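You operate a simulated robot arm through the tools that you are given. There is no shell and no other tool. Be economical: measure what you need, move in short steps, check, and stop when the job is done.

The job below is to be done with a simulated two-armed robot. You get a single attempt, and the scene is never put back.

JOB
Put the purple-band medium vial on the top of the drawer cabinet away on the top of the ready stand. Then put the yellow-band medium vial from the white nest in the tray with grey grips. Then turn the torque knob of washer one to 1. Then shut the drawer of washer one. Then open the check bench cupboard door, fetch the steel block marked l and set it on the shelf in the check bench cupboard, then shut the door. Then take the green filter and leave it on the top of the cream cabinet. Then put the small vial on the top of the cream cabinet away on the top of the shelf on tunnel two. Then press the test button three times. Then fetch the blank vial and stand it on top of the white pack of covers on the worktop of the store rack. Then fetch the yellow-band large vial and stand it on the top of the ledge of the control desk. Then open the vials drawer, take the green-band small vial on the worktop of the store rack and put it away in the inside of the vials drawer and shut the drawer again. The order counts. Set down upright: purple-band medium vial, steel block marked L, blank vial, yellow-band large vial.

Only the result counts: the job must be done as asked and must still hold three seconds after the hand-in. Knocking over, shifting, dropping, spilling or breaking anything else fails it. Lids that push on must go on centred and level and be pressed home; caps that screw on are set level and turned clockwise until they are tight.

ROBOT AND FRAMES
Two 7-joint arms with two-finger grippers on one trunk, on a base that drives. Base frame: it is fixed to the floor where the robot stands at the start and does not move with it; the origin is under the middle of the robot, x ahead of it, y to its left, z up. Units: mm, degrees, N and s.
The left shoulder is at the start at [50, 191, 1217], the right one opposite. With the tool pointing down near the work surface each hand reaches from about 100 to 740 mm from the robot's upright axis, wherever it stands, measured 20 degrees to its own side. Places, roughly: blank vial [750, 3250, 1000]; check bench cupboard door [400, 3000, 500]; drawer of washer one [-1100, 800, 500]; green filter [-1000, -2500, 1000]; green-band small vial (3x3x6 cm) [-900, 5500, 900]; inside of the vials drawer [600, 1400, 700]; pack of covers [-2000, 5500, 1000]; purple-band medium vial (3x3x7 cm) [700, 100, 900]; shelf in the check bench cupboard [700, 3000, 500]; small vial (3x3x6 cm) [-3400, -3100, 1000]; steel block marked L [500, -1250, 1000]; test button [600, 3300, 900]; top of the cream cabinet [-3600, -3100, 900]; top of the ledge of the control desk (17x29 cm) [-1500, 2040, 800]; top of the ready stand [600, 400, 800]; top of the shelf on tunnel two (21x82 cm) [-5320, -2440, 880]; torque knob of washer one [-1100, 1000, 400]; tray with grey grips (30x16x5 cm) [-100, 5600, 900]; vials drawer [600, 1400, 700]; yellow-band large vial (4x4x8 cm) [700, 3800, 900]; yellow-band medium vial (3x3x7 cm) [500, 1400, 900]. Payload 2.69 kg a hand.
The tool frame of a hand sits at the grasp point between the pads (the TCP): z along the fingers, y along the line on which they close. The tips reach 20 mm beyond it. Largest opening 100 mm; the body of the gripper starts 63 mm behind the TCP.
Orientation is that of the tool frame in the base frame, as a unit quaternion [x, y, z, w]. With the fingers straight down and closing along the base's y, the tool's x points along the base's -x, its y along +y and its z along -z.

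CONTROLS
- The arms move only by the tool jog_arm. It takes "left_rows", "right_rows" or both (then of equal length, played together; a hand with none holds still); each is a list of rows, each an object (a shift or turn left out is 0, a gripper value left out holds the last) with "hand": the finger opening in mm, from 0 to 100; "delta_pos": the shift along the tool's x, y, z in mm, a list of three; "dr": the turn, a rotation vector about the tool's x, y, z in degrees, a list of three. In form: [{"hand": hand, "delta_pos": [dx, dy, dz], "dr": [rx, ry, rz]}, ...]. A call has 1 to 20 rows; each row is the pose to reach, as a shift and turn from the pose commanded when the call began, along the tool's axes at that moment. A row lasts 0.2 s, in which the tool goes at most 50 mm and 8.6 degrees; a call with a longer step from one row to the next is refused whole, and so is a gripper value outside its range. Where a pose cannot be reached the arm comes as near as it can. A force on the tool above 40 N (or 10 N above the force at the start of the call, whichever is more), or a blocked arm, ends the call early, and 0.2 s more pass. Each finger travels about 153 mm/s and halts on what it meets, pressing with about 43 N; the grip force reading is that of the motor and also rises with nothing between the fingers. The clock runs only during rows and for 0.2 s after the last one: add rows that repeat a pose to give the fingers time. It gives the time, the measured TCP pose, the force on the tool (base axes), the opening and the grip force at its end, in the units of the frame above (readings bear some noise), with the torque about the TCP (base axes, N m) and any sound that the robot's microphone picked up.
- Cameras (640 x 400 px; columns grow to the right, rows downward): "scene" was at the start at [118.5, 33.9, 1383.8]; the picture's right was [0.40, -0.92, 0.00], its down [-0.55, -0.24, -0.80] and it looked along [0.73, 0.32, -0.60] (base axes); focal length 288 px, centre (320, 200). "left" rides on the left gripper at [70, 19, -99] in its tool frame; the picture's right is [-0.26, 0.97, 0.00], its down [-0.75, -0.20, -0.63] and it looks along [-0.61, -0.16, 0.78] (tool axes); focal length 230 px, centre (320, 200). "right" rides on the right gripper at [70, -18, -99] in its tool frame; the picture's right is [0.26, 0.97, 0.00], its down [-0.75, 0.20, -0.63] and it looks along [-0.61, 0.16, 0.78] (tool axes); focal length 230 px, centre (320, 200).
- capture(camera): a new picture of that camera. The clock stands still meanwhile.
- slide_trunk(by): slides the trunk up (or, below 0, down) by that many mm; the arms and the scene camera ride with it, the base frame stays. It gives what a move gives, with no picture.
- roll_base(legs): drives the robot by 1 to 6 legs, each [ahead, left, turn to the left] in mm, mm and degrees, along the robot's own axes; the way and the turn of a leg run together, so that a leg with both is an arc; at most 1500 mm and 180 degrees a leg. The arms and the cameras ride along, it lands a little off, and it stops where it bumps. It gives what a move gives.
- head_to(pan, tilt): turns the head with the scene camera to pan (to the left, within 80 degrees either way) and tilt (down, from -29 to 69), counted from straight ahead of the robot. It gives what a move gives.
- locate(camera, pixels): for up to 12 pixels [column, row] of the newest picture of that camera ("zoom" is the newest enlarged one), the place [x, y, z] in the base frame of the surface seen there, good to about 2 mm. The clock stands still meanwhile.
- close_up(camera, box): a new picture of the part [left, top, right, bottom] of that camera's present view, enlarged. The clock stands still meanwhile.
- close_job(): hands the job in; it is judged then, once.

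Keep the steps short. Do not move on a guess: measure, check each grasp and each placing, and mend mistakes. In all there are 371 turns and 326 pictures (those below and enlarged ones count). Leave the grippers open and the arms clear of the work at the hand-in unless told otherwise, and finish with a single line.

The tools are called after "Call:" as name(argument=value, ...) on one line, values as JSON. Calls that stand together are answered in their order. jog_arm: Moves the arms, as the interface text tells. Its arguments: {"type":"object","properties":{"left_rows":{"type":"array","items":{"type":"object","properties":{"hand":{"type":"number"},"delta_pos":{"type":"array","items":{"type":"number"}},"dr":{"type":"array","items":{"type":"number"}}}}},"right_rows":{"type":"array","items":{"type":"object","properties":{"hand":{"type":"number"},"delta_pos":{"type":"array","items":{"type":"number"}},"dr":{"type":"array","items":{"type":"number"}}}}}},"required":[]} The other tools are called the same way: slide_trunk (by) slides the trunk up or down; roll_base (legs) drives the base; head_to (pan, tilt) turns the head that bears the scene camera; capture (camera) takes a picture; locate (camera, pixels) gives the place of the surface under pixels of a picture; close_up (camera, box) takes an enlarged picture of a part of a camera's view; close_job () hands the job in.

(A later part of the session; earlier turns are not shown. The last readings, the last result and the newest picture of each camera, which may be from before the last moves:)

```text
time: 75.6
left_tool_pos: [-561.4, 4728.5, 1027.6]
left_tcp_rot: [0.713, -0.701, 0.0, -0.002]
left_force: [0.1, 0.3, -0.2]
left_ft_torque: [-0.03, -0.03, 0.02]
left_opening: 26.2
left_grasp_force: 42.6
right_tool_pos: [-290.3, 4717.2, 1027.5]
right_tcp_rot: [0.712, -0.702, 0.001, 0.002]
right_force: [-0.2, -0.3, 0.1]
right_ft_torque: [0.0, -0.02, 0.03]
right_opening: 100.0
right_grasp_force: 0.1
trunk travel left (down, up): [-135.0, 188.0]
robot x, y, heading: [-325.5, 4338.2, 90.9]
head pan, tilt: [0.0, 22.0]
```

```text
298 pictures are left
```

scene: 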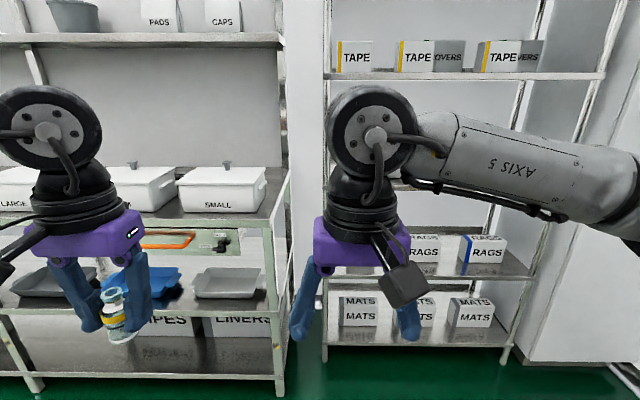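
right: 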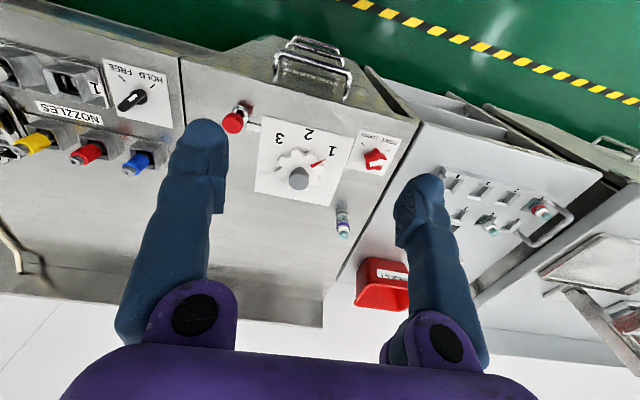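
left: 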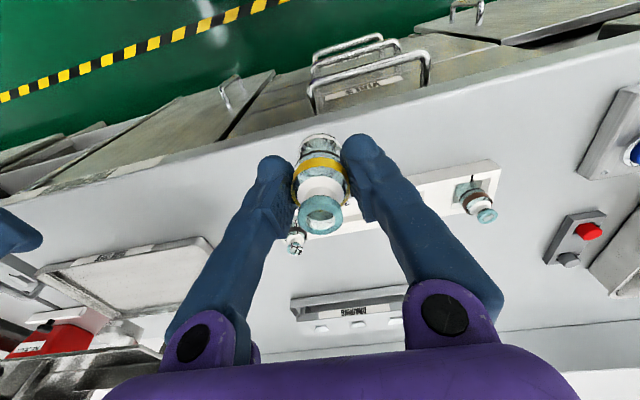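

Call:
capture(camera="right")

Call:
head_to(pan=-25, tilt=25)

Call:
capture(camera="scene")

```text
297 pictures are left
```

right: 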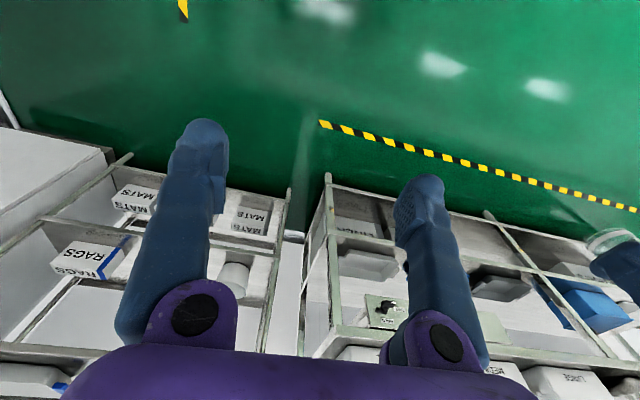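

```text
time: 76.5
left_tool_pos: [-561.0, 4728.7, 1027.5]
left_tcp_rot: [0.713, -0.702, 0.0, -0.002]
left_force: [0.5, 0.5, 0.4]
left_ft_torque: [0.04, 0.0, 0.01]
left_opening: 26.3
left_grasp_force: 42.6
right_tool_pos: [-290.1, 4715.5, 1027.9]
right_tcp_rot: [0.712, -0.702, 0.001, 0.001]
right_force: [-1.0, -0.4, -0.3]
right_ft_torque: [-0.03, 0.02, 0.01]
right_opening: 99.7
right_grasp_force: 0.0
trunk travel left (down, up): [-135.0, 188.0]
robot x, y, heading: [-323.4, 4342.7, 90.9]
head pan, tilt: [-25.0, 25.0]
```

```text
296 pictures are left
```

scene: 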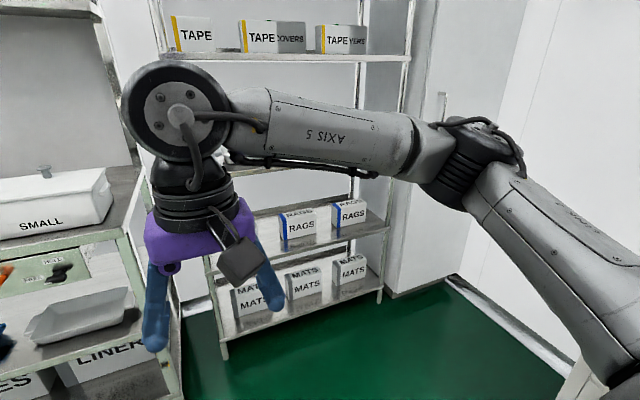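

The right arm blocks the view; I fold it lower and back.

Call:
jog_arm(right_rows=[{"delta_pos": [0, -20, 40]}, {"delta_pos": [0, -40, 80]}, {"delta_pos": [20, -60, 120]}, {"delta_pos": [40, -80, 160]}, {"delta_pos": [60, -100, 200]}, {"delta_pos": [80, -120, 240]}, {"delta_pos": [90, -140, 280]}, {"delta_pos": [90, -140, 280]}])

Call:
capture(camera="scene")

```text
time: 78.3
left_tool_pos: [-560.8, 4728.1, 1027.6]
left_tcp_rot: [0.713, -0.702, 0.001, -0.002]
left_force: [0.3, -0.3, -0.3]
left_ft_torque: [0.01, 0.0, -0.02]
left_opening: 26.3
left_grasp_force: 43.0
right_tool_pos: [-148.3, 4627.7, 749.1]
right_tcp_rot: [0.712, -0.702, 0.001, 0.001]
right_force: [0.1, 0.1, 0.5]
right_ft_torque: [0.02, 0.02, 0.01]
right_opening: 99.9
right_grasp_force: 0.1
trunk travel left (down, up): [-135.0, 188.0]
robot x, y, heading: [-321.3, 4344.1, 90.8]
head pan, tilt: [-25.0, 25.0]
```

```text
295 pictures are left
```

scene: 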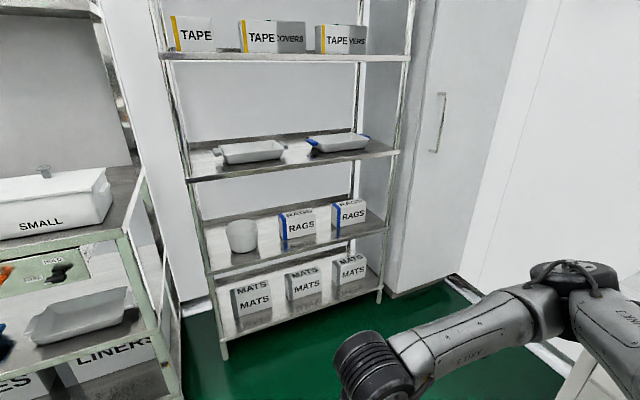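

Call:
locate(camera="scene", pixels=[[250, 162], [250, 148], [225, 150], [278, 150], [190, 180], [388, 152], [300, 60], [165, 60], [250, 180], [250, 143], [216, 151], [288, 146]])

Call:
close_up(camera="scene", box=[190, 110, 390, 235])

```text
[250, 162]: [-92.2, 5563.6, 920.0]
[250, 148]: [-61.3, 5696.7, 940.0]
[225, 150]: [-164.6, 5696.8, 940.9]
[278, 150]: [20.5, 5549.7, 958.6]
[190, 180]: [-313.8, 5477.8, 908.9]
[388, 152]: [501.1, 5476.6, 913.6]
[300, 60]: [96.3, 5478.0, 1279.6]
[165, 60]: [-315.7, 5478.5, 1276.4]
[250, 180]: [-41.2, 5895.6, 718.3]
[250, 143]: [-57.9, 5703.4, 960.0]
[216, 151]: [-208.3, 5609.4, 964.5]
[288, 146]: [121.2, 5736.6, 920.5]
```

```text
3.20 times, centred on (290, 172) of scene
```

zoom: 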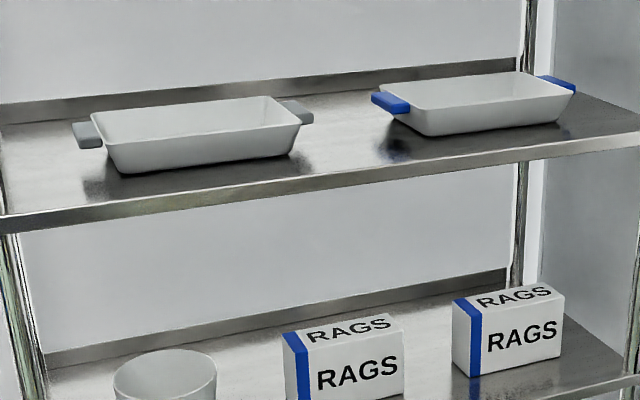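

The grey-grip tray is at about (-80, 5628), rim z≈960, with another shelf at z≈1277 above it. I need the height of the wrist above the TCP, so I look at the left hand.

Call:
head_to(pan=30, tilt=25)

Call:
capture(camera="scene")

Call:
locate(camera="zoom", pixels=[[120, 180], [115, 150], [107, 140], [200, 160], [290, 150], [298, 122], [265, 100], [110, 110], [85, 135], [305, 118], [190, 125], [230, 150]])

```text
time: 79.6
left_tool_pos: [-561.5, 4727.4, 1028.5]
left_tcp_rot: [0.713, -0.701, 0.0, -0.002]
left_force: [-0.3, 1.2, 0.3]
left_ft_torque: [0.0, -0.03, 0.04]
left_opening: 26.3
left_grasp_force: 42.9
right_tool_pos: [-149.1, 4627.1, 748.5]
right_tcp_rot: [0.712, -0.703, 0.001, 0.001]
right_force: [0.6, 0.2, 0.0]
right_ft_torque: [0.0, -0.01, 0.0]
right_opening: 100.2
right_grasp_force: 0.2
trunk travel left (down, up): [-135.0, 188.0]
robot x, y, heading: [-320.6, 4341.2, 90.9]
head pan, tilt: [30.0, 25.0]
```

```text
293 pictures are left
```

scene: 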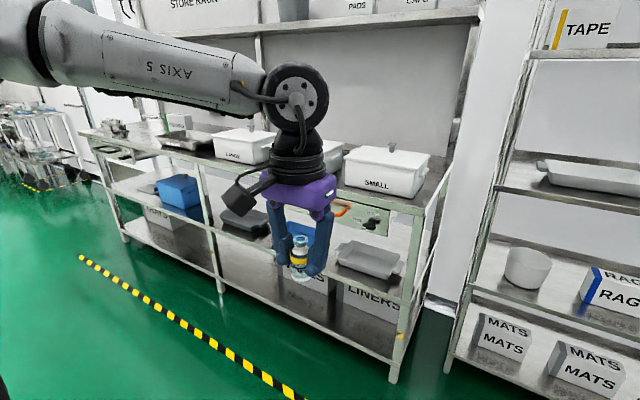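

```text
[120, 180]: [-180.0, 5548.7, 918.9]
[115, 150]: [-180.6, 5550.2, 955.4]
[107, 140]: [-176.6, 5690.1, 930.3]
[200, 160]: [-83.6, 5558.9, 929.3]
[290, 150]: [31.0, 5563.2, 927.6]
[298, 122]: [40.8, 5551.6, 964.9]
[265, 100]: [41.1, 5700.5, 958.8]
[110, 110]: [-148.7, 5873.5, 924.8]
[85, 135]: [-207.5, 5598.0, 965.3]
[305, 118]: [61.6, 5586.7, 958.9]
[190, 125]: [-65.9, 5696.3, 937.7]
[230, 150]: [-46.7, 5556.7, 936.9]
```

Call:
locate(camera="scene", pixels=[[296, 66], [300, 100], [296, 128], [300, 260], [245, 192], [240, 205], [295, 175], [200, 60], [330, 190], [150, 40], [110, 95]])

```text
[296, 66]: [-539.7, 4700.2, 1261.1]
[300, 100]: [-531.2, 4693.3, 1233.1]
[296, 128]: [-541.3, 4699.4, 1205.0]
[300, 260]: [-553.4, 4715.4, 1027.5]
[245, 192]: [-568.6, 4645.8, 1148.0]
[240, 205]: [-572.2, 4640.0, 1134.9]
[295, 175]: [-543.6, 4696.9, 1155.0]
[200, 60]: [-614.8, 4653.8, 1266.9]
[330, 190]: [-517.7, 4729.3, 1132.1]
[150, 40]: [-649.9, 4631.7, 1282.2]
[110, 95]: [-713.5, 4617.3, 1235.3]
```

Ball top is ~245 mm above the TCP, so I'll enter tilted ~35° under the upper shelf and straighten inside the tray. First check free room to the right.

Call:
head_to(pan=-50, tilt=30)

Call:
capture(camera="scene")

Call:
locate(camera="scene", pixels=[[200, 290], [300, 300], [250, 100], [400, 100], [100, 250], [400, 280], [500, 250], [550, 330], [330, 250]])

```text
time: 81.1
left_tool_pos: [-561.4, 4727.2, 1027.7]
left_tcp_rot: [0.713, -0.702, 0.0, -0.002]
left_force: [-0.1, 0.1, -0.5]
left_ft_torque: [0.01, -0.02, 0.02]
left_opening: 26.0
left_grasp_force: 42.7
right_tool_pos: [-149.3, 4630.1, 749.4]
right_tcp_rot: [0.712, -0.702, 0.001, 0.001]
right_force: [0.3, 0.4, 0.1]
right_ft_torque: [0.03, -0.01, 0.0]
right_opening: 100.2
right_grasp_force: 0.0
trunk travel left (down, up): [-135.0, 188.0]
robot x, y, heading: [-325.6, 4340.2, 91.1]
head pan, tilt: [-50.0, 30.0]
```

```text
292 pictures are left
```

scene: 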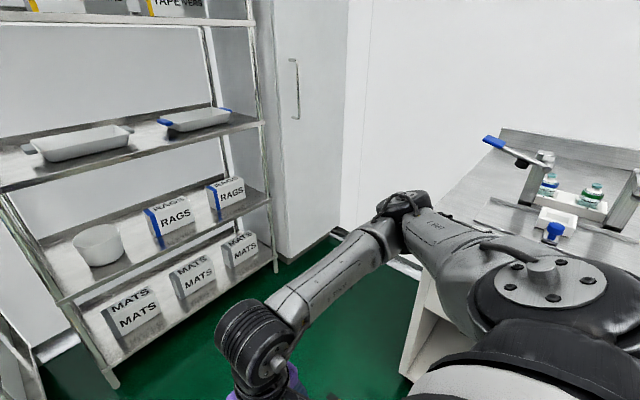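

```text
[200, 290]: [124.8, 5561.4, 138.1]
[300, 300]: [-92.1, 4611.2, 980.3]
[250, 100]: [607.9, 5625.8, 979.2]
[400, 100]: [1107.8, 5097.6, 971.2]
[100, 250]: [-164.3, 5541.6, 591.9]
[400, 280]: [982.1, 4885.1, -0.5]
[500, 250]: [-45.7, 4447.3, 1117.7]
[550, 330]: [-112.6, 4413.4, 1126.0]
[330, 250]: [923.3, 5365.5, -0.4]
```

Room is free there. Drive ahead 560 then right 480.

Call:
roll_base(legs=[[560, 0, -1], [0, -475, 0]])

Call:
head_to(pan=20, tilt=25)

Call:
capture(camera="scene")

```text
time: 88.6
left_tool_pos: [-76.9, 5283.9, 1027.8]
left_tcp_rot: [-0.703, 0.711, 0.001, 0.001]
left_force: [0.0, 0.3, -0.5]
left_ft_torque: [0.0, -0.02, -0.01]
left_opening: 26.1
left_grasp_force: 42.7
right_tool_pos: [330.0, 5173.5, 749.1]
right_tcp_rot: [-0.702, 0.712, -0.001, 0.0]
right_force: [-0.5, -0.4, -0.9]
right_ft_torque: [0.04, 0.01, 0.02]
right_opening: 100.0
right_grasp_force: 0.1
trunk travel left (down, up): [-135.0, 188.0]
robot x, y, heading: [153.1, 4890.5, 89.3]
head pan, tilt: [-50.0, 30.0]
```

```text
time: 90.0
left_tool_pos: [-78.5, 5284.6, 1027.1]
left_tcp_rot: [-0.704, 0.711, -0.001, 0.001]
left_force: [0.4, 0.4, 0.3]
left_ft_torque: [0.0, 0.02, 0.0]
left_opening: 26.3
left_grasp_force: 43.4
right_tool_pos: [330.9, 5173.0, 748.8]
right_tcp_rot: [-0.701, 0.713, 0.0, 0.0]
right_force: [0.7, -0.2, -0.5]
right_ft_torque: [-0.01, -0.01, 0.02]
right_opening: 100.0
right_grasp_force: 0.0
trunk travel left (down, up): [-135.0, 188.0]
robot x, y, heading: [150.8, 4890.7, 89.1]
head pan, tilt: [20.0, 25.0]
```

```text
291 pictures are left
```

scene: 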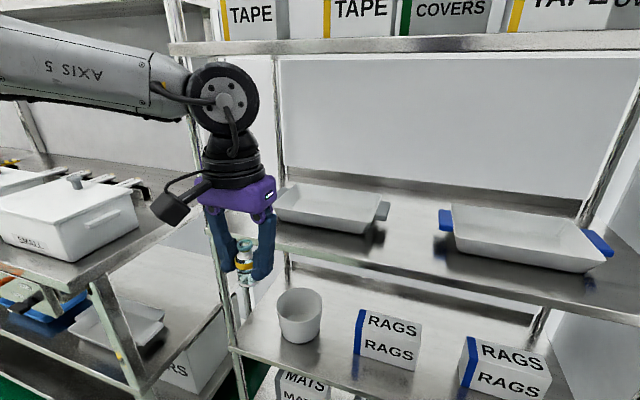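

Call:
head_to(pan=60, tilt=22)

Call:
capture(camera="scene")

Call:
locate(camera="scene", pixels=[[100, 150], [200, 100], [300, 110], [400, 100], [200, 130], [480, 60], [520, 150], [250, 50], [480, 200], [350, 30]])

```text
time: 91.0
left_tool_pos: [-77.6, 5284.2, 1026.5]
left_tcp_rot: [-0.703, 0.711, 0.0, 0.002]
left_force: [-0.2, -0.1, 0.1]
left_ft_torque: [0.0, 0.0, 0.03]
left_opening: 26.4
left_grasp_force: 42.7
right_tool_pos: [330.7, 5173.3, 749.3]
right_tcp_rot: [-0.702, 0.712, -0.001, 0.0]
right_force: [-0.1, 0.5, 0.0]
right_ft_torque: [-0.04, 0.03, -0.01]
right_opening: 100.1
right_grasp_force: 0.0
trunk travel left (down, up): [-135.0, 188.0]
robot x, y, heading: [148.5, 4886.5, 89.2]
head pan, tilt: [60.0, 22.0]
```

```text
290 pictures are left
```

scene: 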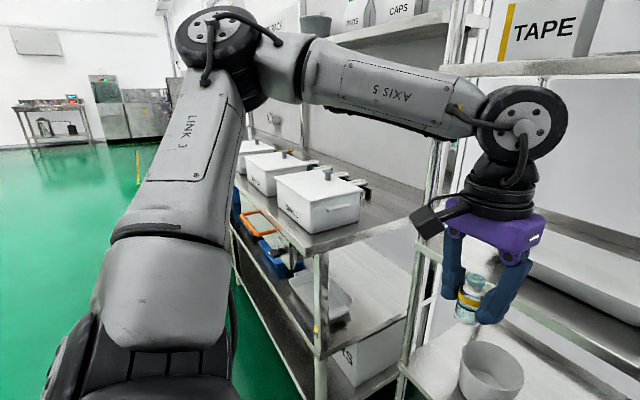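

```text
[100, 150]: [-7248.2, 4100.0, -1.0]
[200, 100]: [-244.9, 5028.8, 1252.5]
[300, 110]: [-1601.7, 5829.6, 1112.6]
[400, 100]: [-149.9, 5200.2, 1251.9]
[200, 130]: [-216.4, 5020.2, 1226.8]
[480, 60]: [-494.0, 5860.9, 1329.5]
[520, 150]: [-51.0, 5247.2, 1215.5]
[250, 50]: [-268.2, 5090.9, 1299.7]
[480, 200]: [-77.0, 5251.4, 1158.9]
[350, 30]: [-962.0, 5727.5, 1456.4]
```

I lower the trunk (to keep the forearm low), then raise and tilt the left hand 35° forward.

Call:
slide_trunk(by=-100)

Call:
jog_arm(left_rows=[{"delta_pos": [0, 0, -30], "dr": [0, -7, 0]}, {"delta_pos": [0, 0, -60], "dr": [0, -14, 0]}, {"delta_pos": [0, 0, -90], "dr": [0, -21, 0]}, {"delta_pos": [0, 0, -98], "dr": [0, -28, 0]}, {"delta_pos": [0, 0, -98], "dr": [0, -35, 0]}, {"delta_pos": [0, 0, -98], "dr": [0, -35, 0]}])

Call:
capture(camera="scene")

```text
time: 92.4
left_tool_pos: [-78.1, 5283.6, 927.9]
left_tcp_rot: [-0.703, 0.711, 0.0, 0.002]
left_force: [0.4, 0.5, -0.2]
left_ft_torque: [0.0, -0.02, -0.02]
left_opening: 26.5
left_grasp_force: 43.1
right_tool_pos: [332.2, 5174.5, 649.4]
right_tcp_rot: [-0.703, 0.711, 0.0, -0.001]
right_force: [1.0, 0.0, 0.1]
right_ft_torque: [-0.01, 0.02, 0.01]
right_opening: 100.0
right_grasp_force: 0.1
trunk travel left (down, up): [-35.0, 288.0]
robot x, y, heading: [149.6, 4891.6, 89.4]
head pan, tilt: [60.0, 22.0]
```

```text
time: 93.8
left_tool_pos: [-78.7, 5283.8, 1025.4]
left_tcp_rot: [-0.67, 0.678, 0.211, 0.216]
left_force: [-0.4, 0.0, -0.1]
left_ft_torque: [0.0, 0.01, 0.01]
left_opening: 26.4
left_grasp_force: 42.6
right_tool_pos: [329.9, 5174.2, 649.2]
right_tcp_rot: [-0.702, 0.712, 0.0, -0.001]
right_force: [-0.2, 0.2, 0.1]
right_ft_torque: [-0.02, -0.02, 0.0]
right_opening: 100.1
right_grasp_force: 0.0
trunk travel left (down, up): [-35.0, 288.0]
robot x, y, heading: [150.2, 4894.9, 89.4]
head pan, tilt: [60.0, 22.0]
```

```text
289 pictures are left
```

scene: 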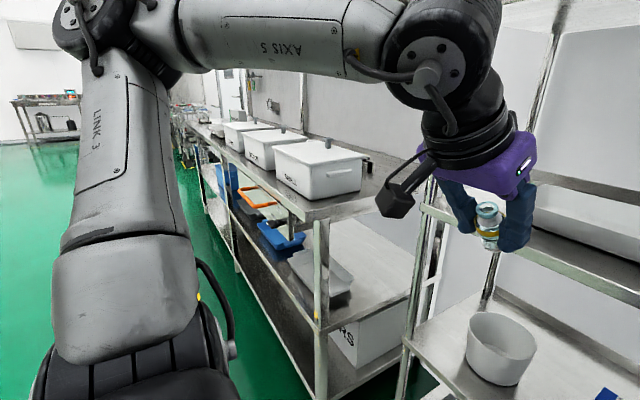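

Call:
roll_base(legs=[[165, 0, 0.6]])

Call:
head_to(pan=35, tilt=22)

Call:
capture(camera="scene")

Call:
capture(camera="left")

```text
time: 95.2
left_tool_pos: [-79.7, 5443.5, 1025.6]
left_tcp_rot: [-0.674, 0.675, 0.212, 0.214]
left_force: [0.4, 0.5, 0.3]
left_ft_torque: [-0.01, 0.01, 0.0]
left_opening: 26.4
left_grasp_force: 43.2
right_tool_pos: [329.6, 5337.2, 649.4]
right_tcp_rot: [-0.706, 0.708, -0.001, 0.0]
right_force: [-0.1, -1.0, -0.4]
right_ft_torque: [0.01, 0.04, 0.02]
right_opening: 100.0
right_grasp_force: 0.1
trunk travel left (down, up): [-35.0, 288.0]
robot x, y, heading: [151.1, 5050.7, 89.8]
head pan, tilt: [60.0, 22.0]
```

```text
time: 96.1
left_tool_pos: [-80.5, 5442.2, 1025.0]
left_tcp_rot: [-0.674, 0.675, 0.212, 0.214]
left_force: [-1.3, -0.9, -1.0]
left_ft_torque: [0.0, 0.01, -0.01]
left_opening: 26.7
left_grasp_force: 42.9
right_tool_pos: [329.4, 5338.1, 649.8]
right_tcp_rot: [-0.705, 0.709, -0.001, 0.0]
right_force: [-1.0, -0.2, -0.4]
right_ft_torque: [0.02, -0.01, 0.01]
right_opening: 99.8
right_grasp_force: 0.3
trunk travel left (down, up): [-35.0, 288.0]
robot x, y, heading: [152.7, 5056.4, 89.8]
head pan, tilt: [35.0, 22.0]
```

```text
288 pictures are left
```

scene: 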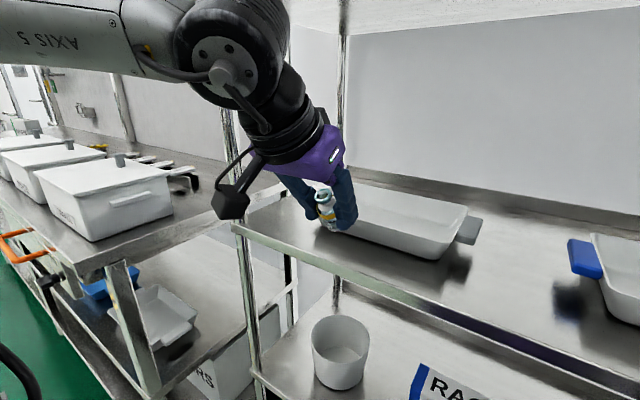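

```text
287 pictures are left
```

left: 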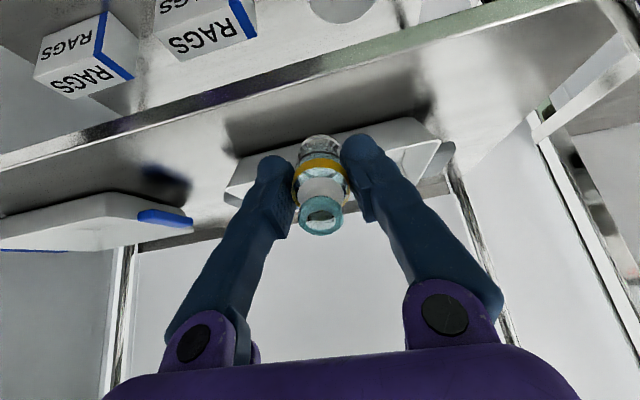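

Call:
locate(camera="scene", pixels=[[450, 10], [330, 22], [225, 20], [400, 225], [430, 255], [355, 240], [465, 225], [440, 190], [250, 5]])

```text
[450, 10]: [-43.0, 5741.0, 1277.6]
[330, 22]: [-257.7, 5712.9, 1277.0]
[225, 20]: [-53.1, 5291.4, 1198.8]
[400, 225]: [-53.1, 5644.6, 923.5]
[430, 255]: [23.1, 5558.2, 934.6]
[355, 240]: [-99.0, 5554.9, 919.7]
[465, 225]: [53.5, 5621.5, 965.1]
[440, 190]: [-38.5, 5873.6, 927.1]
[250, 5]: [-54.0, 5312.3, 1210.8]
```

Shelf underside is 1277, tray floor 923.5. Move forward 183 mm over the tray, tilted.

Call:
jog_arm(left_rows=[{"delta_pos": [-30, 0, 21]}, {"delta_pos": [-60, 0, 42]}, {"delta_pos": [-90, 0, 63]}, {"delta_pos": [-120, 0, 84]}, {"delta_pos": [-150, 0, 105]}, {"delta_pos": [-150, 0, 105]}])

Call:
capture(camera="scene")

Call:
capture(camera="left")

```text
time: 97.5
left_tool_pos: [-78.7, 5627.0, 1028.0]
left_tcp_rot: [-0.674, 0.674, 0.213, 0.214]
left_force: [0.3, -0.1, 0.2]
left_ft_torque: [0.02, 0.0, 0.0]
left_opening: 26.2
left_grasp_force: 43.1
right_tool_pos: [329.4, 5337.9, 648.8]
right_tcp_rot: [-0.705, 0.709, -0.001, -0.001]
right_force: [0.1, -0.5, 0.2]
right_ft_torque: [-0.01, 0.01, 0.0]
right_opening: 99.8
right_grasp_force: 0.1
trunk travel left (down, up): [-35.0, 288.0]
robot x, y, heading: [152.1, 5054.9, 90.0]
head pan, tilt: [35.0, 22.0]
```

```text
286 pictures are left
```

scene: 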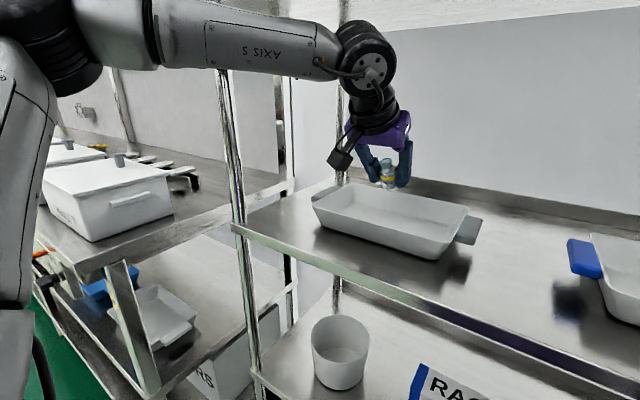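

```text
285 pictures are left
```

left: 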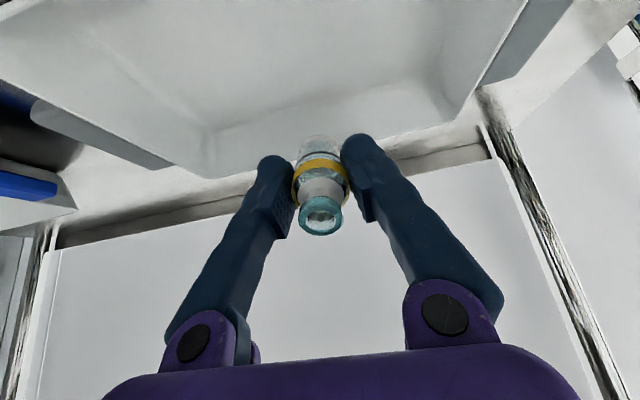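

Now lower into the tray while straightening to vertical.

Call:
jog_arm(left_rows=[{"delta_pos": [12, 0, 16], "dr": [0, 6, 0]}, {"delta_pos": [22, 0, 24], "dr": [0, 13, 0]}, {"delta_pos": [30, 0, 29], "dr": [0, 20, 0]}, {"delta_pos": [36, 0, 33], "dr": [0, 27, 0]}, {"delta_pos": [38.5, 0, 34], "dr": [0, 34.5, 0]}, {"delta_pos": [38.5, 0, 34], "dr": [0, 34.5, 0]}])

Call:
capture(camera="scene")

```text
time: 98.9
left_tool_pos: [-82.8, 5611.2, 975.8]
left_tcp_rot: [-0.707, 0.707, 0.002, 0.005]
left_force: [0.1, -0.5, -0.5]
left_ft_torque: [0.04, -0.01, 0.03]
left_opening: 26.5
left_grasp_force: 43.0
left hand out of reach, approached as far as the arm can: row 5, 6
right_tool_pos: [329.6, 5337.9, 648.7]
right_tcp_rot: [-0.706, 0.708, -0.001, 0.0]
right_force: [0.4, 0.1, -0.1]
right_ft_torque: [0.03, 0.01, -0.01]
right_opening: 99.9
right_grasp_force: 0.0
trunk travel left (down, up): [-35.0, 288.0]
robot x, y, heading: [149.5, 5052.3, 89.8]
head pan, tilt: [35.0, 22.0]
```

```text
284 pictures are left
```

scene: 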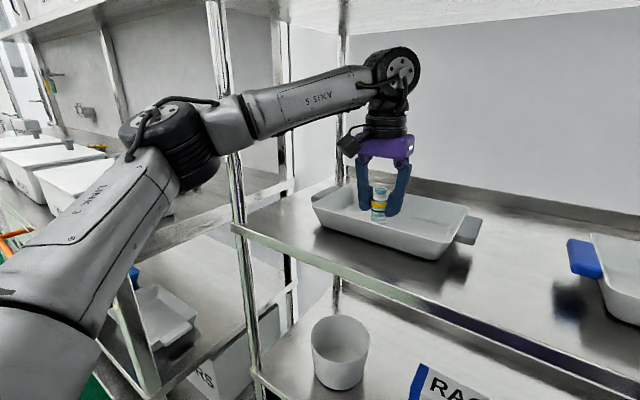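

Now vertical in the tray. Lower gently to contact.

Call:
jog_arm(left_rows=[{"delta_pos": [0, 0, 2]}, {"delta_pos": [0, 0, 4]}, {"delta_pos": [0, 0, 6]}, {"delta_pos": [0, 0, 7]}, {"delta_pos": [0, 0, 7]}])

Call:
close_up(camera="scene", box=[300, 120, 500, 245])

```text
time: 100.1
left_tool_pos: [-82.8, 5612.4, 967.8]
left_tcp_rot: [-0.707, 0.707, 0.003, 0.004]
left_force: [-0.4, -0.3, -0.4]
left_ft_torque: [-0.02, -0.02, -0.01]
left_opening: 26.1
left_grasp_force: 43.0
right_tool_pos: [329.3, 5338.4, 648.3]
right_tcp_rot: [-0.706, 0.708, 0.0, -0.001]
right_force: [0.2, 0.4, 1.0]
right_ft_torque: [0.03, 0.01, 0.01]
right_opening: 100.0
right_grasp_force: 0.0
trunk travel left (down, up): [-35.0, 288.0]
robot x, y, heading: [155.6, 5054.7, 90.0]
head pan, tilt: [35.0, 22.0]
```

```text
3.20 times, centred on (400, 182) of scene
```

zoom: 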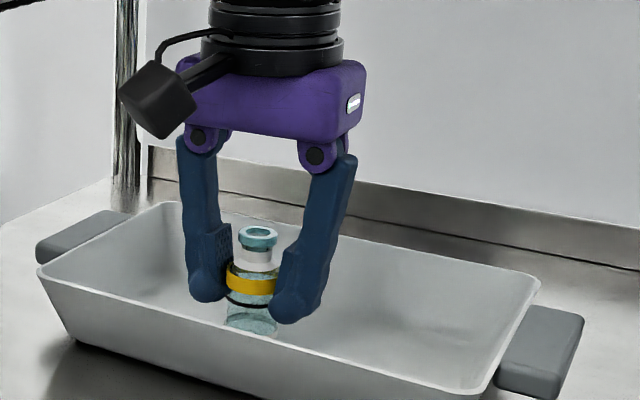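

Call:
jog_arm(left_rows=[{"delta_pos": [0, 0, 1]}, {"delta_pos": [0, 0, 2]}, {"delta_pos": [0, 0, 3]}, {"delta_pos": [0, 0, 3]}])

```text
time: 101.1
left_tool_pos: [-81.3, 5612.2, 965.0]
left_tcp_rot: [0.707, -0.707, -0.003, -0.006]
left_force: [-0.9, 0.4, 2.4]
left_ft_torque: [0.03, 0.02, -0.02]
left_opening: 26.2
left_grasp_force: 43.0
right_tool_pos: [329.6, 5337.8, 649.7]
right_tcp_rot: [-0.705, 0.709, 0.0, -0.001]
right_force: [-1.0, -0.5, -0.2]
right_ft_torque: [-0.01, -0.03, 0.02]
right_opening: 100.1
right_grasp_force: 0.0
trunk travel left (down, up): [-35.0, 288.0]
robot x, y, heading: [153.5, 5052.1, 89.6]
head pan, tilt: [35.0, 22.0]
```

Contact felt. Open, raise 35 mm, and back straight out.

Call:
jog_arm(left_rows=[{"hand": 50, "delta_pos": [0, 0, 0]}, {"hand": 70, "delta_pos": [0, 0, 0]}, {"delta_pos": [0, 0, -15]}, {"delta_pos": [0, 0, -35]}, {"delta_pos": [15, 0, -36]}, {"delta_pos": [50, 0, -36]}, {"delta_pos": [95, 0, -36]}, {"delta_pos": [140, 0, -36]}, {"delta_pos": [185, 0, -36]}, {"delta_pos": [230, 0, -36]}, {"delta_pos": [260, 0, -36]}, {"delta_pos": [260, 0, -36]}])

Call:
close_up(camera="scene", box=[220, 80, 540, 280])

```text
time: 103.7
left_tool_pos: [-80.4, 5350.5, 995.7]
left_tcp_rot: [-0.706, 0.708, 0.002, 0.004]
left_force: [0.2, -0.4, 0.3]
left_ft_torque: [0.0, 0.04, 0.01]
left_opening: 69.9
left_grasp_force: 0.1
left hand out of reach, approached as far as the arm can: row 4
right_tool_pos: [329.7, 5338.2, 649.6]
right_tcp_rot: [-0.706, 0.709, -0.001, -0.001]
right_force: [-0.1, 0.8, 0.2]
right_ft_torque: [-0.04, 0.04, 0.0]
right_opening: 99.9
right_grasp_force: 0.1
trunk travel left (down, up): [-35.0, 288.0]
robot x, y, heading: [155.1, 5055.9, 90.1]
head pan, tilt: [35.0, 22.0]
```

```text
2.00 times, centred on (380, 180) of scene
```

zoom: 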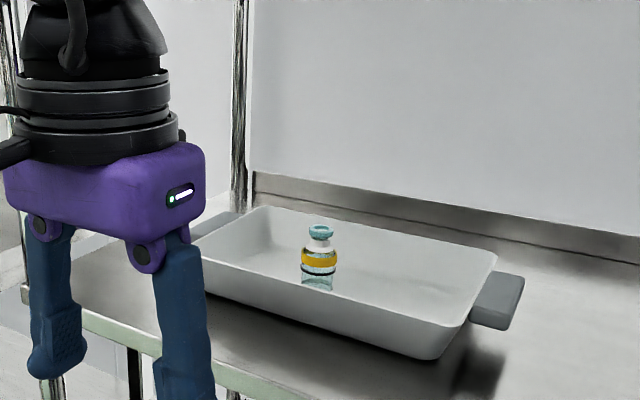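

The yellow vial stands in the grey-grip tray. Next is washer one. I tuck the left hand, raise the trunk, and drive back down the aisle.

Call:
slide_trunk(by=120)

Call:
roll_base(legs=[[-700, 0, 0], [0, 470, 0], [-1500, 0, 0], [-1500, 0, 0]])

```text
time: 105.2
left_tool_pos: [-80.8, 5351.7, 1116.6]
left_tcp_rot: [-0.707, 0.708, 0.003, 0.004]
left_force: [-0.7, -0.4, -0.5]
left_ft_torque: [-0.03, -0.02, -0.01]
left_opening: 70.1
left_grasp_force: 0.1
right_tool_pos: [329.7, 5338.0, 769.1]
right_tcp_rot: [-0.706, 0.708, 0.0, -0.001]
right_force: [0.3, -0.8, -0.5]
right_ft_torque: [0.01, 0.02, 0.02]
right_opening: 100.1
right_grasp_force: 0.1
trunk travel left (down, up): [-155.0, 168.0]
robot x, y, heading: [151.3, 5053.2, 89.9]
head pan, tilt: [35.0, 22.0]
```

```text
time: 107.1
left_tool_pos: [-87.8, 5151.4, 1114.8]
left_tcp_rot: [0.71, -0.704, -0.003, -0.006]
left_force: [0.0, 0.8, -0.3]
left_ft_torque: [-0.04, -0.04, 0.0]
left_opening: 69.9
left_grasp_force: 0.1
right_tool_pos: [323.2, 5141.2, 768.8]
right_tcp_rot: [0.71, -0.704, 0.002, 0.003]
right_force: [-0.2, 0.0, 0.0]
right_ft_torque: [-0.02, -0.01, 0.0]
right_opening: 99.7
right_grasp_force: 0.1
trunk travel left (down, up): [-155.0, 168.0]
robot x, y, heading: [148.2, 4854.6, 90.5]
head pan, tilt: [35.0, 22.0]
stopped in leg 1: the robot was blocked; the commanded pose is now the measured one
```

Blocked behind (check bench end). Go left first, then back.

Call:
roll_base(legs=[[30, 0, 0], [0, 475, 0], [-1500, 0, 0], [-1500, 0, 0], [-550, 0, 0]])

Call:
head_to(pan=75, tilt=40)

Call:
capture(camera="scene")

```text
time: 129.0
left_tool_pos: [-557.6, 1642.6, 1117.0]
left_tcp_rot: [-0.704, 0.71, 0.005, 0.005]
left_force: [-0.1, 0.4, -0.5]
left_ft_torque: [-0.01, -0.01, -0.01]
left_opening: 70.3
left_grasp_force: 0.1
right_tool_pos: [-147.6, 1624.3, 768.2]
right_tcp_rot: [-0.704, 0.71, -0.002, -0.002]
right_force: [-0.1, -0.9, -0.2]
right_ft_torque: [0.0, -0.01, 0.0]
right_opening: 100.0
right_grasp_force: 0.0
trunk travel left (down, up): [-155.0, 168.0]
robot x, y, heading: [-330.8, 1339.2, 89.6]
head pan, tilt: [35.0, 22.0]
```

```text
time: 130.1
left_tool_pos: [-557.2, 1641.2, 1116.8]
left_tcp_rot: [-0.705, 0.709, 0.004, 0.005]
left_force: [0.1, 0.0, -0.1]
left_ft_torque: [0.03, 0.01, -0.01]
left_opening: 70.1
left_grasp_force: 0.1
right_tool_pos: [-146.3, 1625.6, 769.3]
right_tcp_rot: [-0.705, 0.709, -0.002, -0.002]
right_force: [0.1, -0.8, -0.2]
right_ft_torque: [0.03, -0.02, -0.01]
right_opening: 99.5
right_grasp_force: 0.1
trunk travel left (down, up): [-155.0, 168.0]
robot x, y, heading: [-328.3, 1346.2, 89.6]
head pan, tilt: [75.0, 40.0]
```

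```text
281 pictures are left
```

scene: 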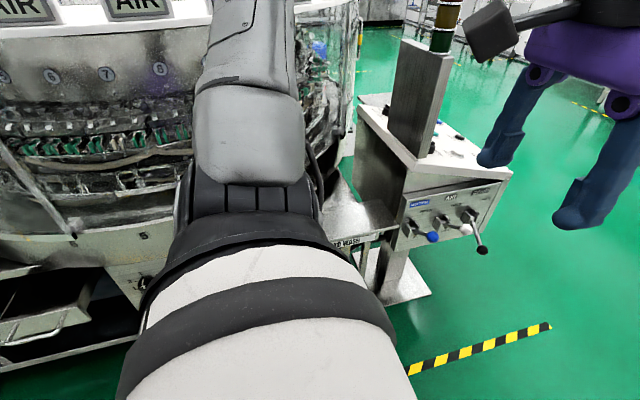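

Call:
locate(camera="scene", pixels=[[40, 335], [90, 300], [75, 232], [130, 250], [140, 283], [60, 310], [120, 170], [360, 250], [410, 250], [435, 237], [480, 190]])

```text
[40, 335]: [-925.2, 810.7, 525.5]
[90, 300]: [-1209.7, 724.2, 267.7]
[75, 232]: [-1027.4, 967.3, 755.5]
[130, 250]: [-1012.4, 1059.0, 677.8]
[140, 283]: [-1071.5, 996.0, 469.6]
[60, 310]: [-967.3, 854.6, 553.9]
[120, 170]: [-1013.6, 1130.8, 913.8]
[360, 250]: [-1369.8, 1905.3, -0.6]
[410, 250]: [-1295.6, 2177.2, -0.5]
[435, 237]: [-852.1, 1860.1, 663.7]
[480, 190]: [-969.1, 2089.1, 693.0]
```

Call:
roll_base(legs=[[0, 0, 90], [0, 250, 0]])

Call:
head_to(pan=0, tilt=45)

Call:
capture(camera="scene")

```text
time: 136.7
left_tool_pos: [-628.3, 862.3, 1116.1]
left_tcp_rot: [1.0, -0.004, -0.006, -0.001]
left_force: [-0.3, 0.3, 0.2]
left_ft_torque: [0.05, -0.01, 0.0]
left_opening: 70.0
left_grasp_force: 0.0
right_tool_pos: [-612.0, 1272.0, 768.3]
right_tcp_rot: [1.0, -0.005, 0.002, 0.0]
right_force: [-0.6, 0.2, 0.8]
right_ft_torque: [0.0, 0.0, -0.02]
right_opening: 99.9
right_grasp_force: 0.0
trunk travel left (down, up): [-155.0, 168.0]
robot x, y, heading: [-330.9, 1090.4, 179.7]
head pan, tilt: [75.0, 40.0]
```

```text
time: 138.2
left_tool_pos: [-627.9, 863.1, 1115.9]
left_tcp_rot: [1.0, -0.004, -0.006, -0.001]
left_force: [-0.4, -1.0, 0.1]
left_ft_torque: [0.0, 0.0, -0.01]
left_opening: 70.2
left_grasp_force: 0.1
right_tool_pos: [-610.1, 1272.7, 768.3]
right_tcp_rot: [1.0, -0.004, 0.003, 0.001]
right_force: [-0.1, -0.1, 0.8]
right_ft_torque: [0.01, 0.01, 0.01]
right_opening: 100.0
right_grasp_force: 0.0
trunk travel left (down, up): [-155.0, 168.0]
robot x, y, heading: [-327.1, 1094.4, 179.8]
head pan, tilt: [0.0, 45.0]
```

```text
280 pictures are left
```

scene: 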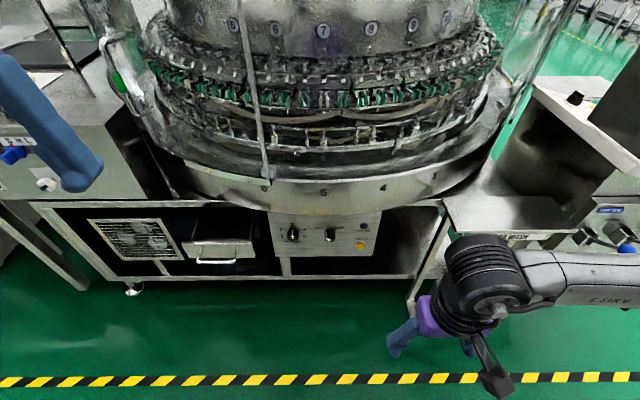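

Call:
close_up(camera="scene", box=[170, 190, 410, 290])

Call:
locate(camera="scene", pixels=[[292, 232], [330, 234], [360, 245], [300, 250], [220, 258], [200, 245], [240, 245], [380, 230], [280, 220]])

```text
2.67 times, centred on (290, 240) of scene
```

zoom: 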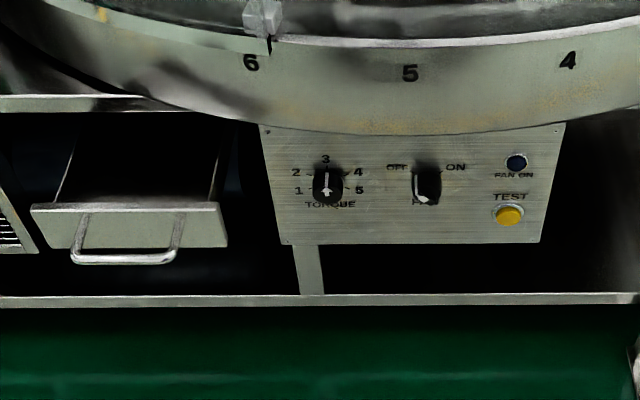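

```text
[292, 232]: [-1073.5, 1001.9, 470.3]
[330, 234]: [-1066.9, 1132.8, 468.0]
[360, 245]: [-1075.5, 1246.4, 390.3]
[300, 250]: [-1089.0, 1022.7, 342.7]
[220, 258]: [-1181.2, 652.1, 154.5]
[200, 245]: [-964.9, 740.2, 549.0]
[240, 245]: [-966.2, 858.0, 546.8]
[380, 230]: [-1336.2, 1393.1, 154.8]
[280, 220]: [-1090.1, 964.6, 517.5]
```

The torque dial (0: at (-1073,1003,~450)), labels 1–5, currently near 3. The open drawer is left of it. I raise the right hand, drop the trunk, and drive closer.

Call:
jog_arm(right_rows=[{"delta_pos": [0, 0, -45]}, {"delta_pos": [0, 0, -90]}, {"delta_pos": [0, 0, -135]}, {"delta_pos": [0, 0, -180]}, {"delta_pos": [0, 0, -220]}])

Call:
roll_base(legs=[[170, -46, 0]])

Call:
slide_trunk(by=-155)

Call:
head_to(pan=10, tilt=52)

Call:
capture(camera="scene")

```text
time: 139.4
left_tool_pos: [-627.6, 862.4, 1116.3]
left_tcp_rot: [1.0, -0.004, -0.006, -0.001]
left_force: [0.0, -0.1, 0.4]
left_ft_torque: [-0.02, 0.0, -0.03]
left_opening: 70.1
left_grasp_force: 0.1
right_tool_pos: [-610.9, 1272.8, 988.2]
right_tcp_rot: [1.0, -0.005, 0.003, 0.0]
right_force: [-0.3, 0.0, 0.5]
right_ft_torque: [0.01, 0.0, -0.01]
right_opening: 99.8
right_grasp_force: 0.1
trunk travel left (down, up): [-155.0, 168.0]
robot x, y, heading: [-322.9, 1094.1, 179.7]
head pan, tilt: [0.0, 45.0]
```

```text
time: 140.9
left_tool_pos: [-796.3, 910.3, 1115.9]
left_tcp_rot: [1.0, -0.005, -0.006, -0.001]
left_force: [-0.3, -0.2, -0.5]
left_ft_torque: [0.0, -0.04, 0.02]
left_opening: 70.3
left_grasp_force: 0.1
right_tool_pos: [-777.5, 1319.6, 989.1]
right_tcp_rot: [1.0, -0.006, 0.002, 0.0]
right_force: [-1.2, -0.3, -0.3]
right_ft_torque: [0.01, -0.02, 0.01]
right_opening: 100.0
right_grasp_force: 0.1
trunk travel left (down, up): [-155.0, 168.0]
robot x, y, heading: [-494.5, 1140.3, 179.4]
head pan, tilt: [0.0, 45.0]
```

```text
time: 142.7
left_tool_pos: [-796.1, 909.1, 961.1]
left_tcp_rot: [1.0, -0.005, -0.008, -0.001]
left_force: [0.1, 0.3, -0.3]
left_ft_torque: [0.02, -0.02, -0.01]
left_opening: 70.1
left_grasp_force: 0.1
right_tool_pos: [-778.2, 1318.4, 834.9]
right_tcp_rot: [1.0, -0.005, 0.003, 0.0]
right_force: [-0.1, 0.5, 0.6]
right_ft_torque: [0.0, 0.01, -0.02]
right_opening: 100.1
right_grasp_force: 0.1
trunk travel left (down, up): [0.0, 323.0]
robot x, y, heading: [-496.5, 1138.6, 179.6]
head pan, tilt: [0.0, 45.0]
```

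```text
time: 143.4
left_tool_pos: [-796.6, 908.7, 961.3]
left_tcp_rot: [1.0, -0.005, -0.006, -0.001]
left_force: [0.5, 0.5, -1.4]
left_ft_torque: [0.0, 0.0, 0.04]
left_opening: 70.0
left_grasp_force: 0.1
right_tool_pos: [-778.5, 1318.7, 834.3]
right_tcp_rot: [1.0, -0.005, 0.003, -0.001]
right_force: [-0.2, -0.2, 0.5]
right_ft_torque: [0.0, 0.01, 0.01]
right_opening: 100.1
right_grasp_force: 0.1
trunk travel left (down, up): [0.0, 323.0]
robot x, y, heading: [-497.1, 1140.0, 179.4]
head pan, tilt: [10.0, 52.0]
```

```text
278 pictures are left
```

scene: 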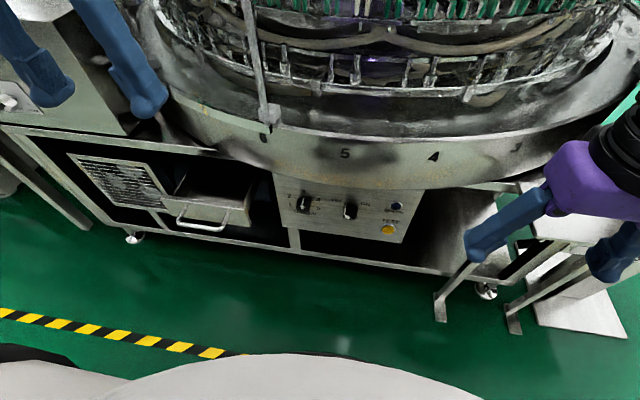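

Call:
close_up(camera="scene", box=[260, 170, 420, 245])

```text
4.00 times, centred on (340, 208) of scene
```

zoom: 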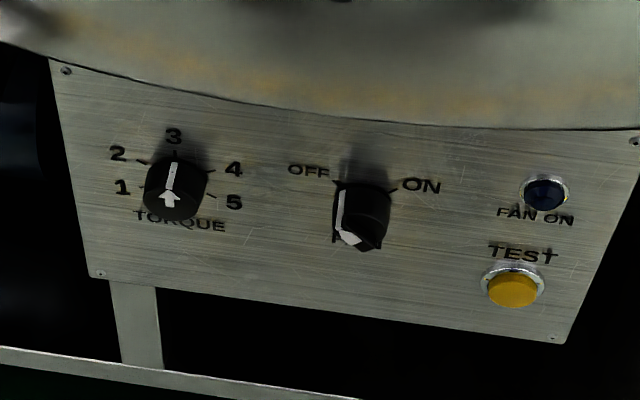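

Call:
locate(camera="zoom", pixels=[[122, 187], [117, 154], [173, 135], [234, 169], [234, 202], [173, 170], [168, 197], [150, 185], [203, 190], [175, 215], [178, 225]])

```text
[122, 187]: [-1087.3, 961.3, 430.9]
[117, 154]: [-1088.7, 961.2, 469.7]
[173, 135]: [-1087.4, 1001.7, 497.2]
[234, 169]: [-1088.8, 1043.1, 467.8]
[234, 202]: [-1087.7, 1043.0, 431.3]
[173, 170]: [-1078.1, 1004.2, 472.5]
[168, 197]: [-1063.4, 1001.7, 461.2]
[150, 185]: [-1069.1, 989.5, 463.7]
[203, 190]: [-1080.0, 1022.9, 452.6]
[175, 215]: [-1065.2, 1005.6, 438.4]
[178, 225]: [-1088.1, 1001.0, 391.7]
```

Dial reads 3; centre ≈ (y 1002, z 450), panel x≈-1088; "1" lies ~118° counter-clockwise. I turn the left tool to point horizontally at the machine.

Call:
jog_arm(left_rows=[{"delta_pos": [-13, -8, 0], "dr": [0, -7.5, 0]}, {"delta_pos": [-26, -16, 0], "dr": [0, -15, 0]}, {"delta_pos": [-39, -24, 0], "dr": [0, -22.5, 0]}, {"delta_pos": [-52, -32, 0], "dr": [0, -30, 0]}, {"delta_pos": [-65, -40, 0], "dr": [0, -37.5, 0]}, {"delta_pos": [-78, -48, 0], "dr": [0, -45, 0]}, {"delta_pos": [-91, -56, 0], "dr": [0, -52.5, 0]}, {"delta_pos": [-104, -64, 0], "dr": [0, -60, 0]}, {"delta_pos": [-117, -72, 0], "dr": [0, -67.5, 0]}, {"delta_pos": [-130, -80, 0], "dr": [0, -75, 0]}, {"delta_pos": [-143, -87, 0], "dr": [0, -82.5, 0]}, {"delta_pos": [-154, -93, 0], "dr": [0, -90, 0]}, {"delta_pos": [-154, -93, 0], "dr": [0, -90, 0]}])

Call:
capture(camera="left")

```text
time: 146.2
left_tool_pos: [-956.6, 1007.5, 964.4]
left_tcp_rot: [-0.702, 0.003, 0.712, 0.004]
left_force: [0.7, 0.2, 0.2]
left_ft_torque: [-0.01, 0.03, 0.02]
left_opening: 69.9
left_grasp_force: 0.1
left hand out of reach, approached as far as the arm can: row 8, 9, 10, 11, 12, 13
right_tool_pos: [-778.8, 1319.4, 834.8]
right_tcp_rot: [1.0, -0.005, 0.003, 0.0]
right_force: [-0.3, 0.7, 0.5]
right_ft_torque: [0.01, 0.0, -0.03]
right_opening: 100.0
right_grasp_force: 0.1
trunk travel left (down, up): [0.0, 323.0]
robot x, y, heading: [-499.3, 1141.3, 179.5]
head pan, tilt: [10.0, 52.0]
```

```text
276 pictures are left
```

left: 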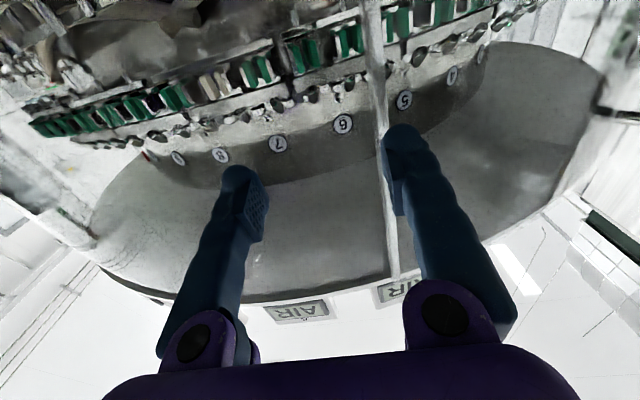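

Now lower to knob height.

Call:
jog_arm(left_rows=[{"delta_pos": [40, 0, -5]}, {"delta_pos": [85, 0, -10]}, {"delta_pos": [130, 0, -10]}, {"delta_pos": [175, 0, -10]}, {"delta_pos": [220, 0, -10]}, {"delta_pos": [265, 0, -10]}, {"delta_pos": [310, 0, -10]}, {"delta_pos": [355, 2, -10]}, {"delta_pos": [400, 4, -10]}, {"delta_pos": [445, 5, -10]}, {"delta_pos": [490, 5, -10]}, {"delta_pos": [512, 5, -10]}, {"delta_pos": [512, 5, -10]}])

Call:
capture(camera="left")

Call:
capture(camera="scene")

```text
time: 149.0
left_tool_pos: [-961.6, 1000.4, 954.2]
left_tcp_rot: [-0.705, 0.002, 0.709, 0.003]
left_force: [0.2, 0.0, 1.1]
left_ft_torque: [0.02, -0.01, -0.01]
left_opening: 70.1
left_grasp_force: 0.1
left hand out of reach, approached as far as the arm can: row 1, 2, 3, 4, 5, 6, 7, 8, 9, 10, 11, 12, 13
right_tool_pos: [-778.5, 1318.8, 834.0]
right_tcp_rot: [1.0, -0.005, 0.004, 0.0]
right_force: [0.7, -0.5, 0.4]
right_ft_torque: [0.01, -0.02, 0.02]
right_opening: 99.9
right_grasp_force: 0.0
trunk travel left (down, up): [0.0, 323.0]
robot x, y, heading: [-500.3, 1140.9, 179.5]
head pan, tilt: [10.0, 52.0]
```

```text
275 pictures are left
```

left: 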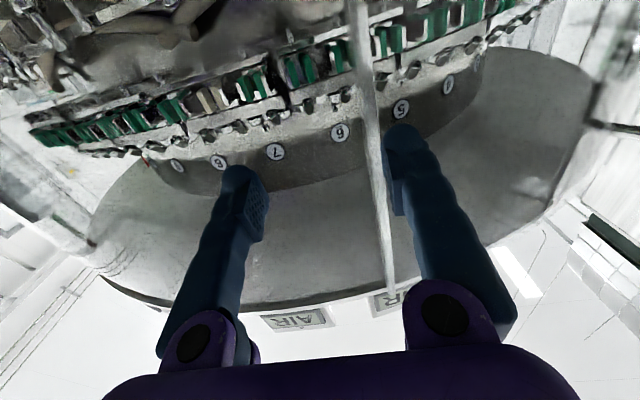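

```text
274 pictures are left
```

scene: 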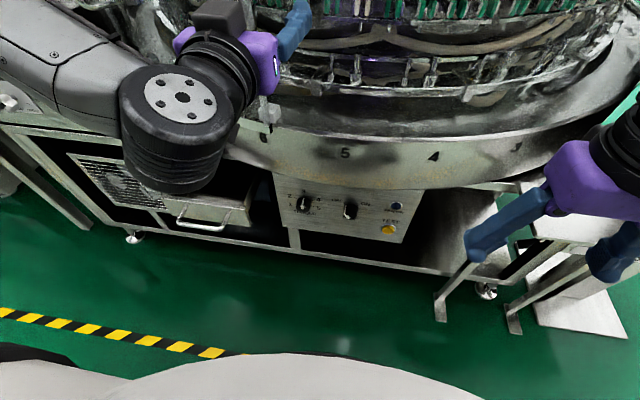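

The wrist is at a limit here. I'll ease back to a 45° pitch while lowering, then pitch up again lower down.

Call:
jog_arm(left_rows=[{"delta_pos": [0, 0, -4], "dr": [0, 8, 0]}, {"delta_pos": [10, 0, -8], "dr": [0, 16, 0]}, {"delta_pos": [40, 0, -12], "dr": [0, 24, 0]}, {"delta_pos": [80, 0, -16], "dr": [0, 32, 0]}, {"delta_pos": [120, 0, -20], "dr": [0, 40, 0]}, {"delta_pos": [160, 0, -24], "dr": [0, 45, 0]}, {"delta_pos": [200, 0, -28], "dr": [0, 45, 0]}, {"delta_pos": [240, 0, -31], "dr": [0, 45, 0]}, {"delta_pos": [280, 0, -31], "dr": [0, 45, 0]}, {"delta_pos": [314, 0, -31], "dr": [0, 45, 0]}, {"delta_pos": [314, 0, -31], "dr": [0, 45, 0]}])

Call:
capture(camera="scene")

```text
time: 151.4
left_tool_pos: [-931.8, 945.5, 678.3]
left_tcp_rot: [0.921, -0.005, -0.388, -0.003]
left_force: [0.0, 0.0, 0.7]
left_ft_torque: [0.01, -0.01, -0.01]
left_opening: 70.2
left_grasp_force: 0.0
left hand out of reach, approached as far as the arm can: row 1, 8, 9, 10, 11
right_tool_pos: [-777.8, 1318.8, 834.2]
right_tcp_rot: [1.0, -0.005, 0.003, 0.0]
right_force: [-0.3, 0.5, 0.2]
right_ft_torque: [0.0, -0.04, -0.01]
right_opening: 100.2
right_grasp_force: 0.0
trunk travel left (down, up): [0.0, 323.0]
robot x, y, heading: [-495.4, 1135.9, 179.4]
head pan, tilt: [10.0, 52.0]
```

```text
273 pictures are left
```

scene: 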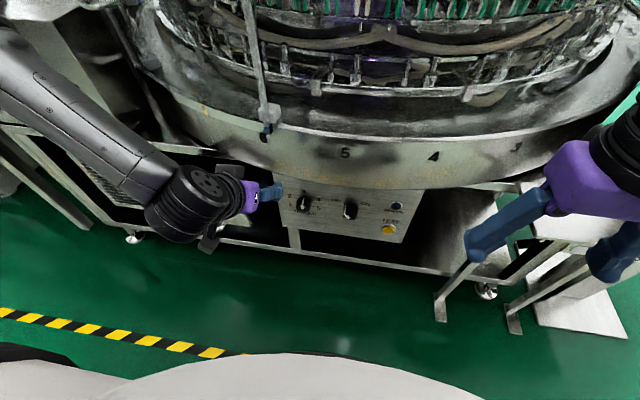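

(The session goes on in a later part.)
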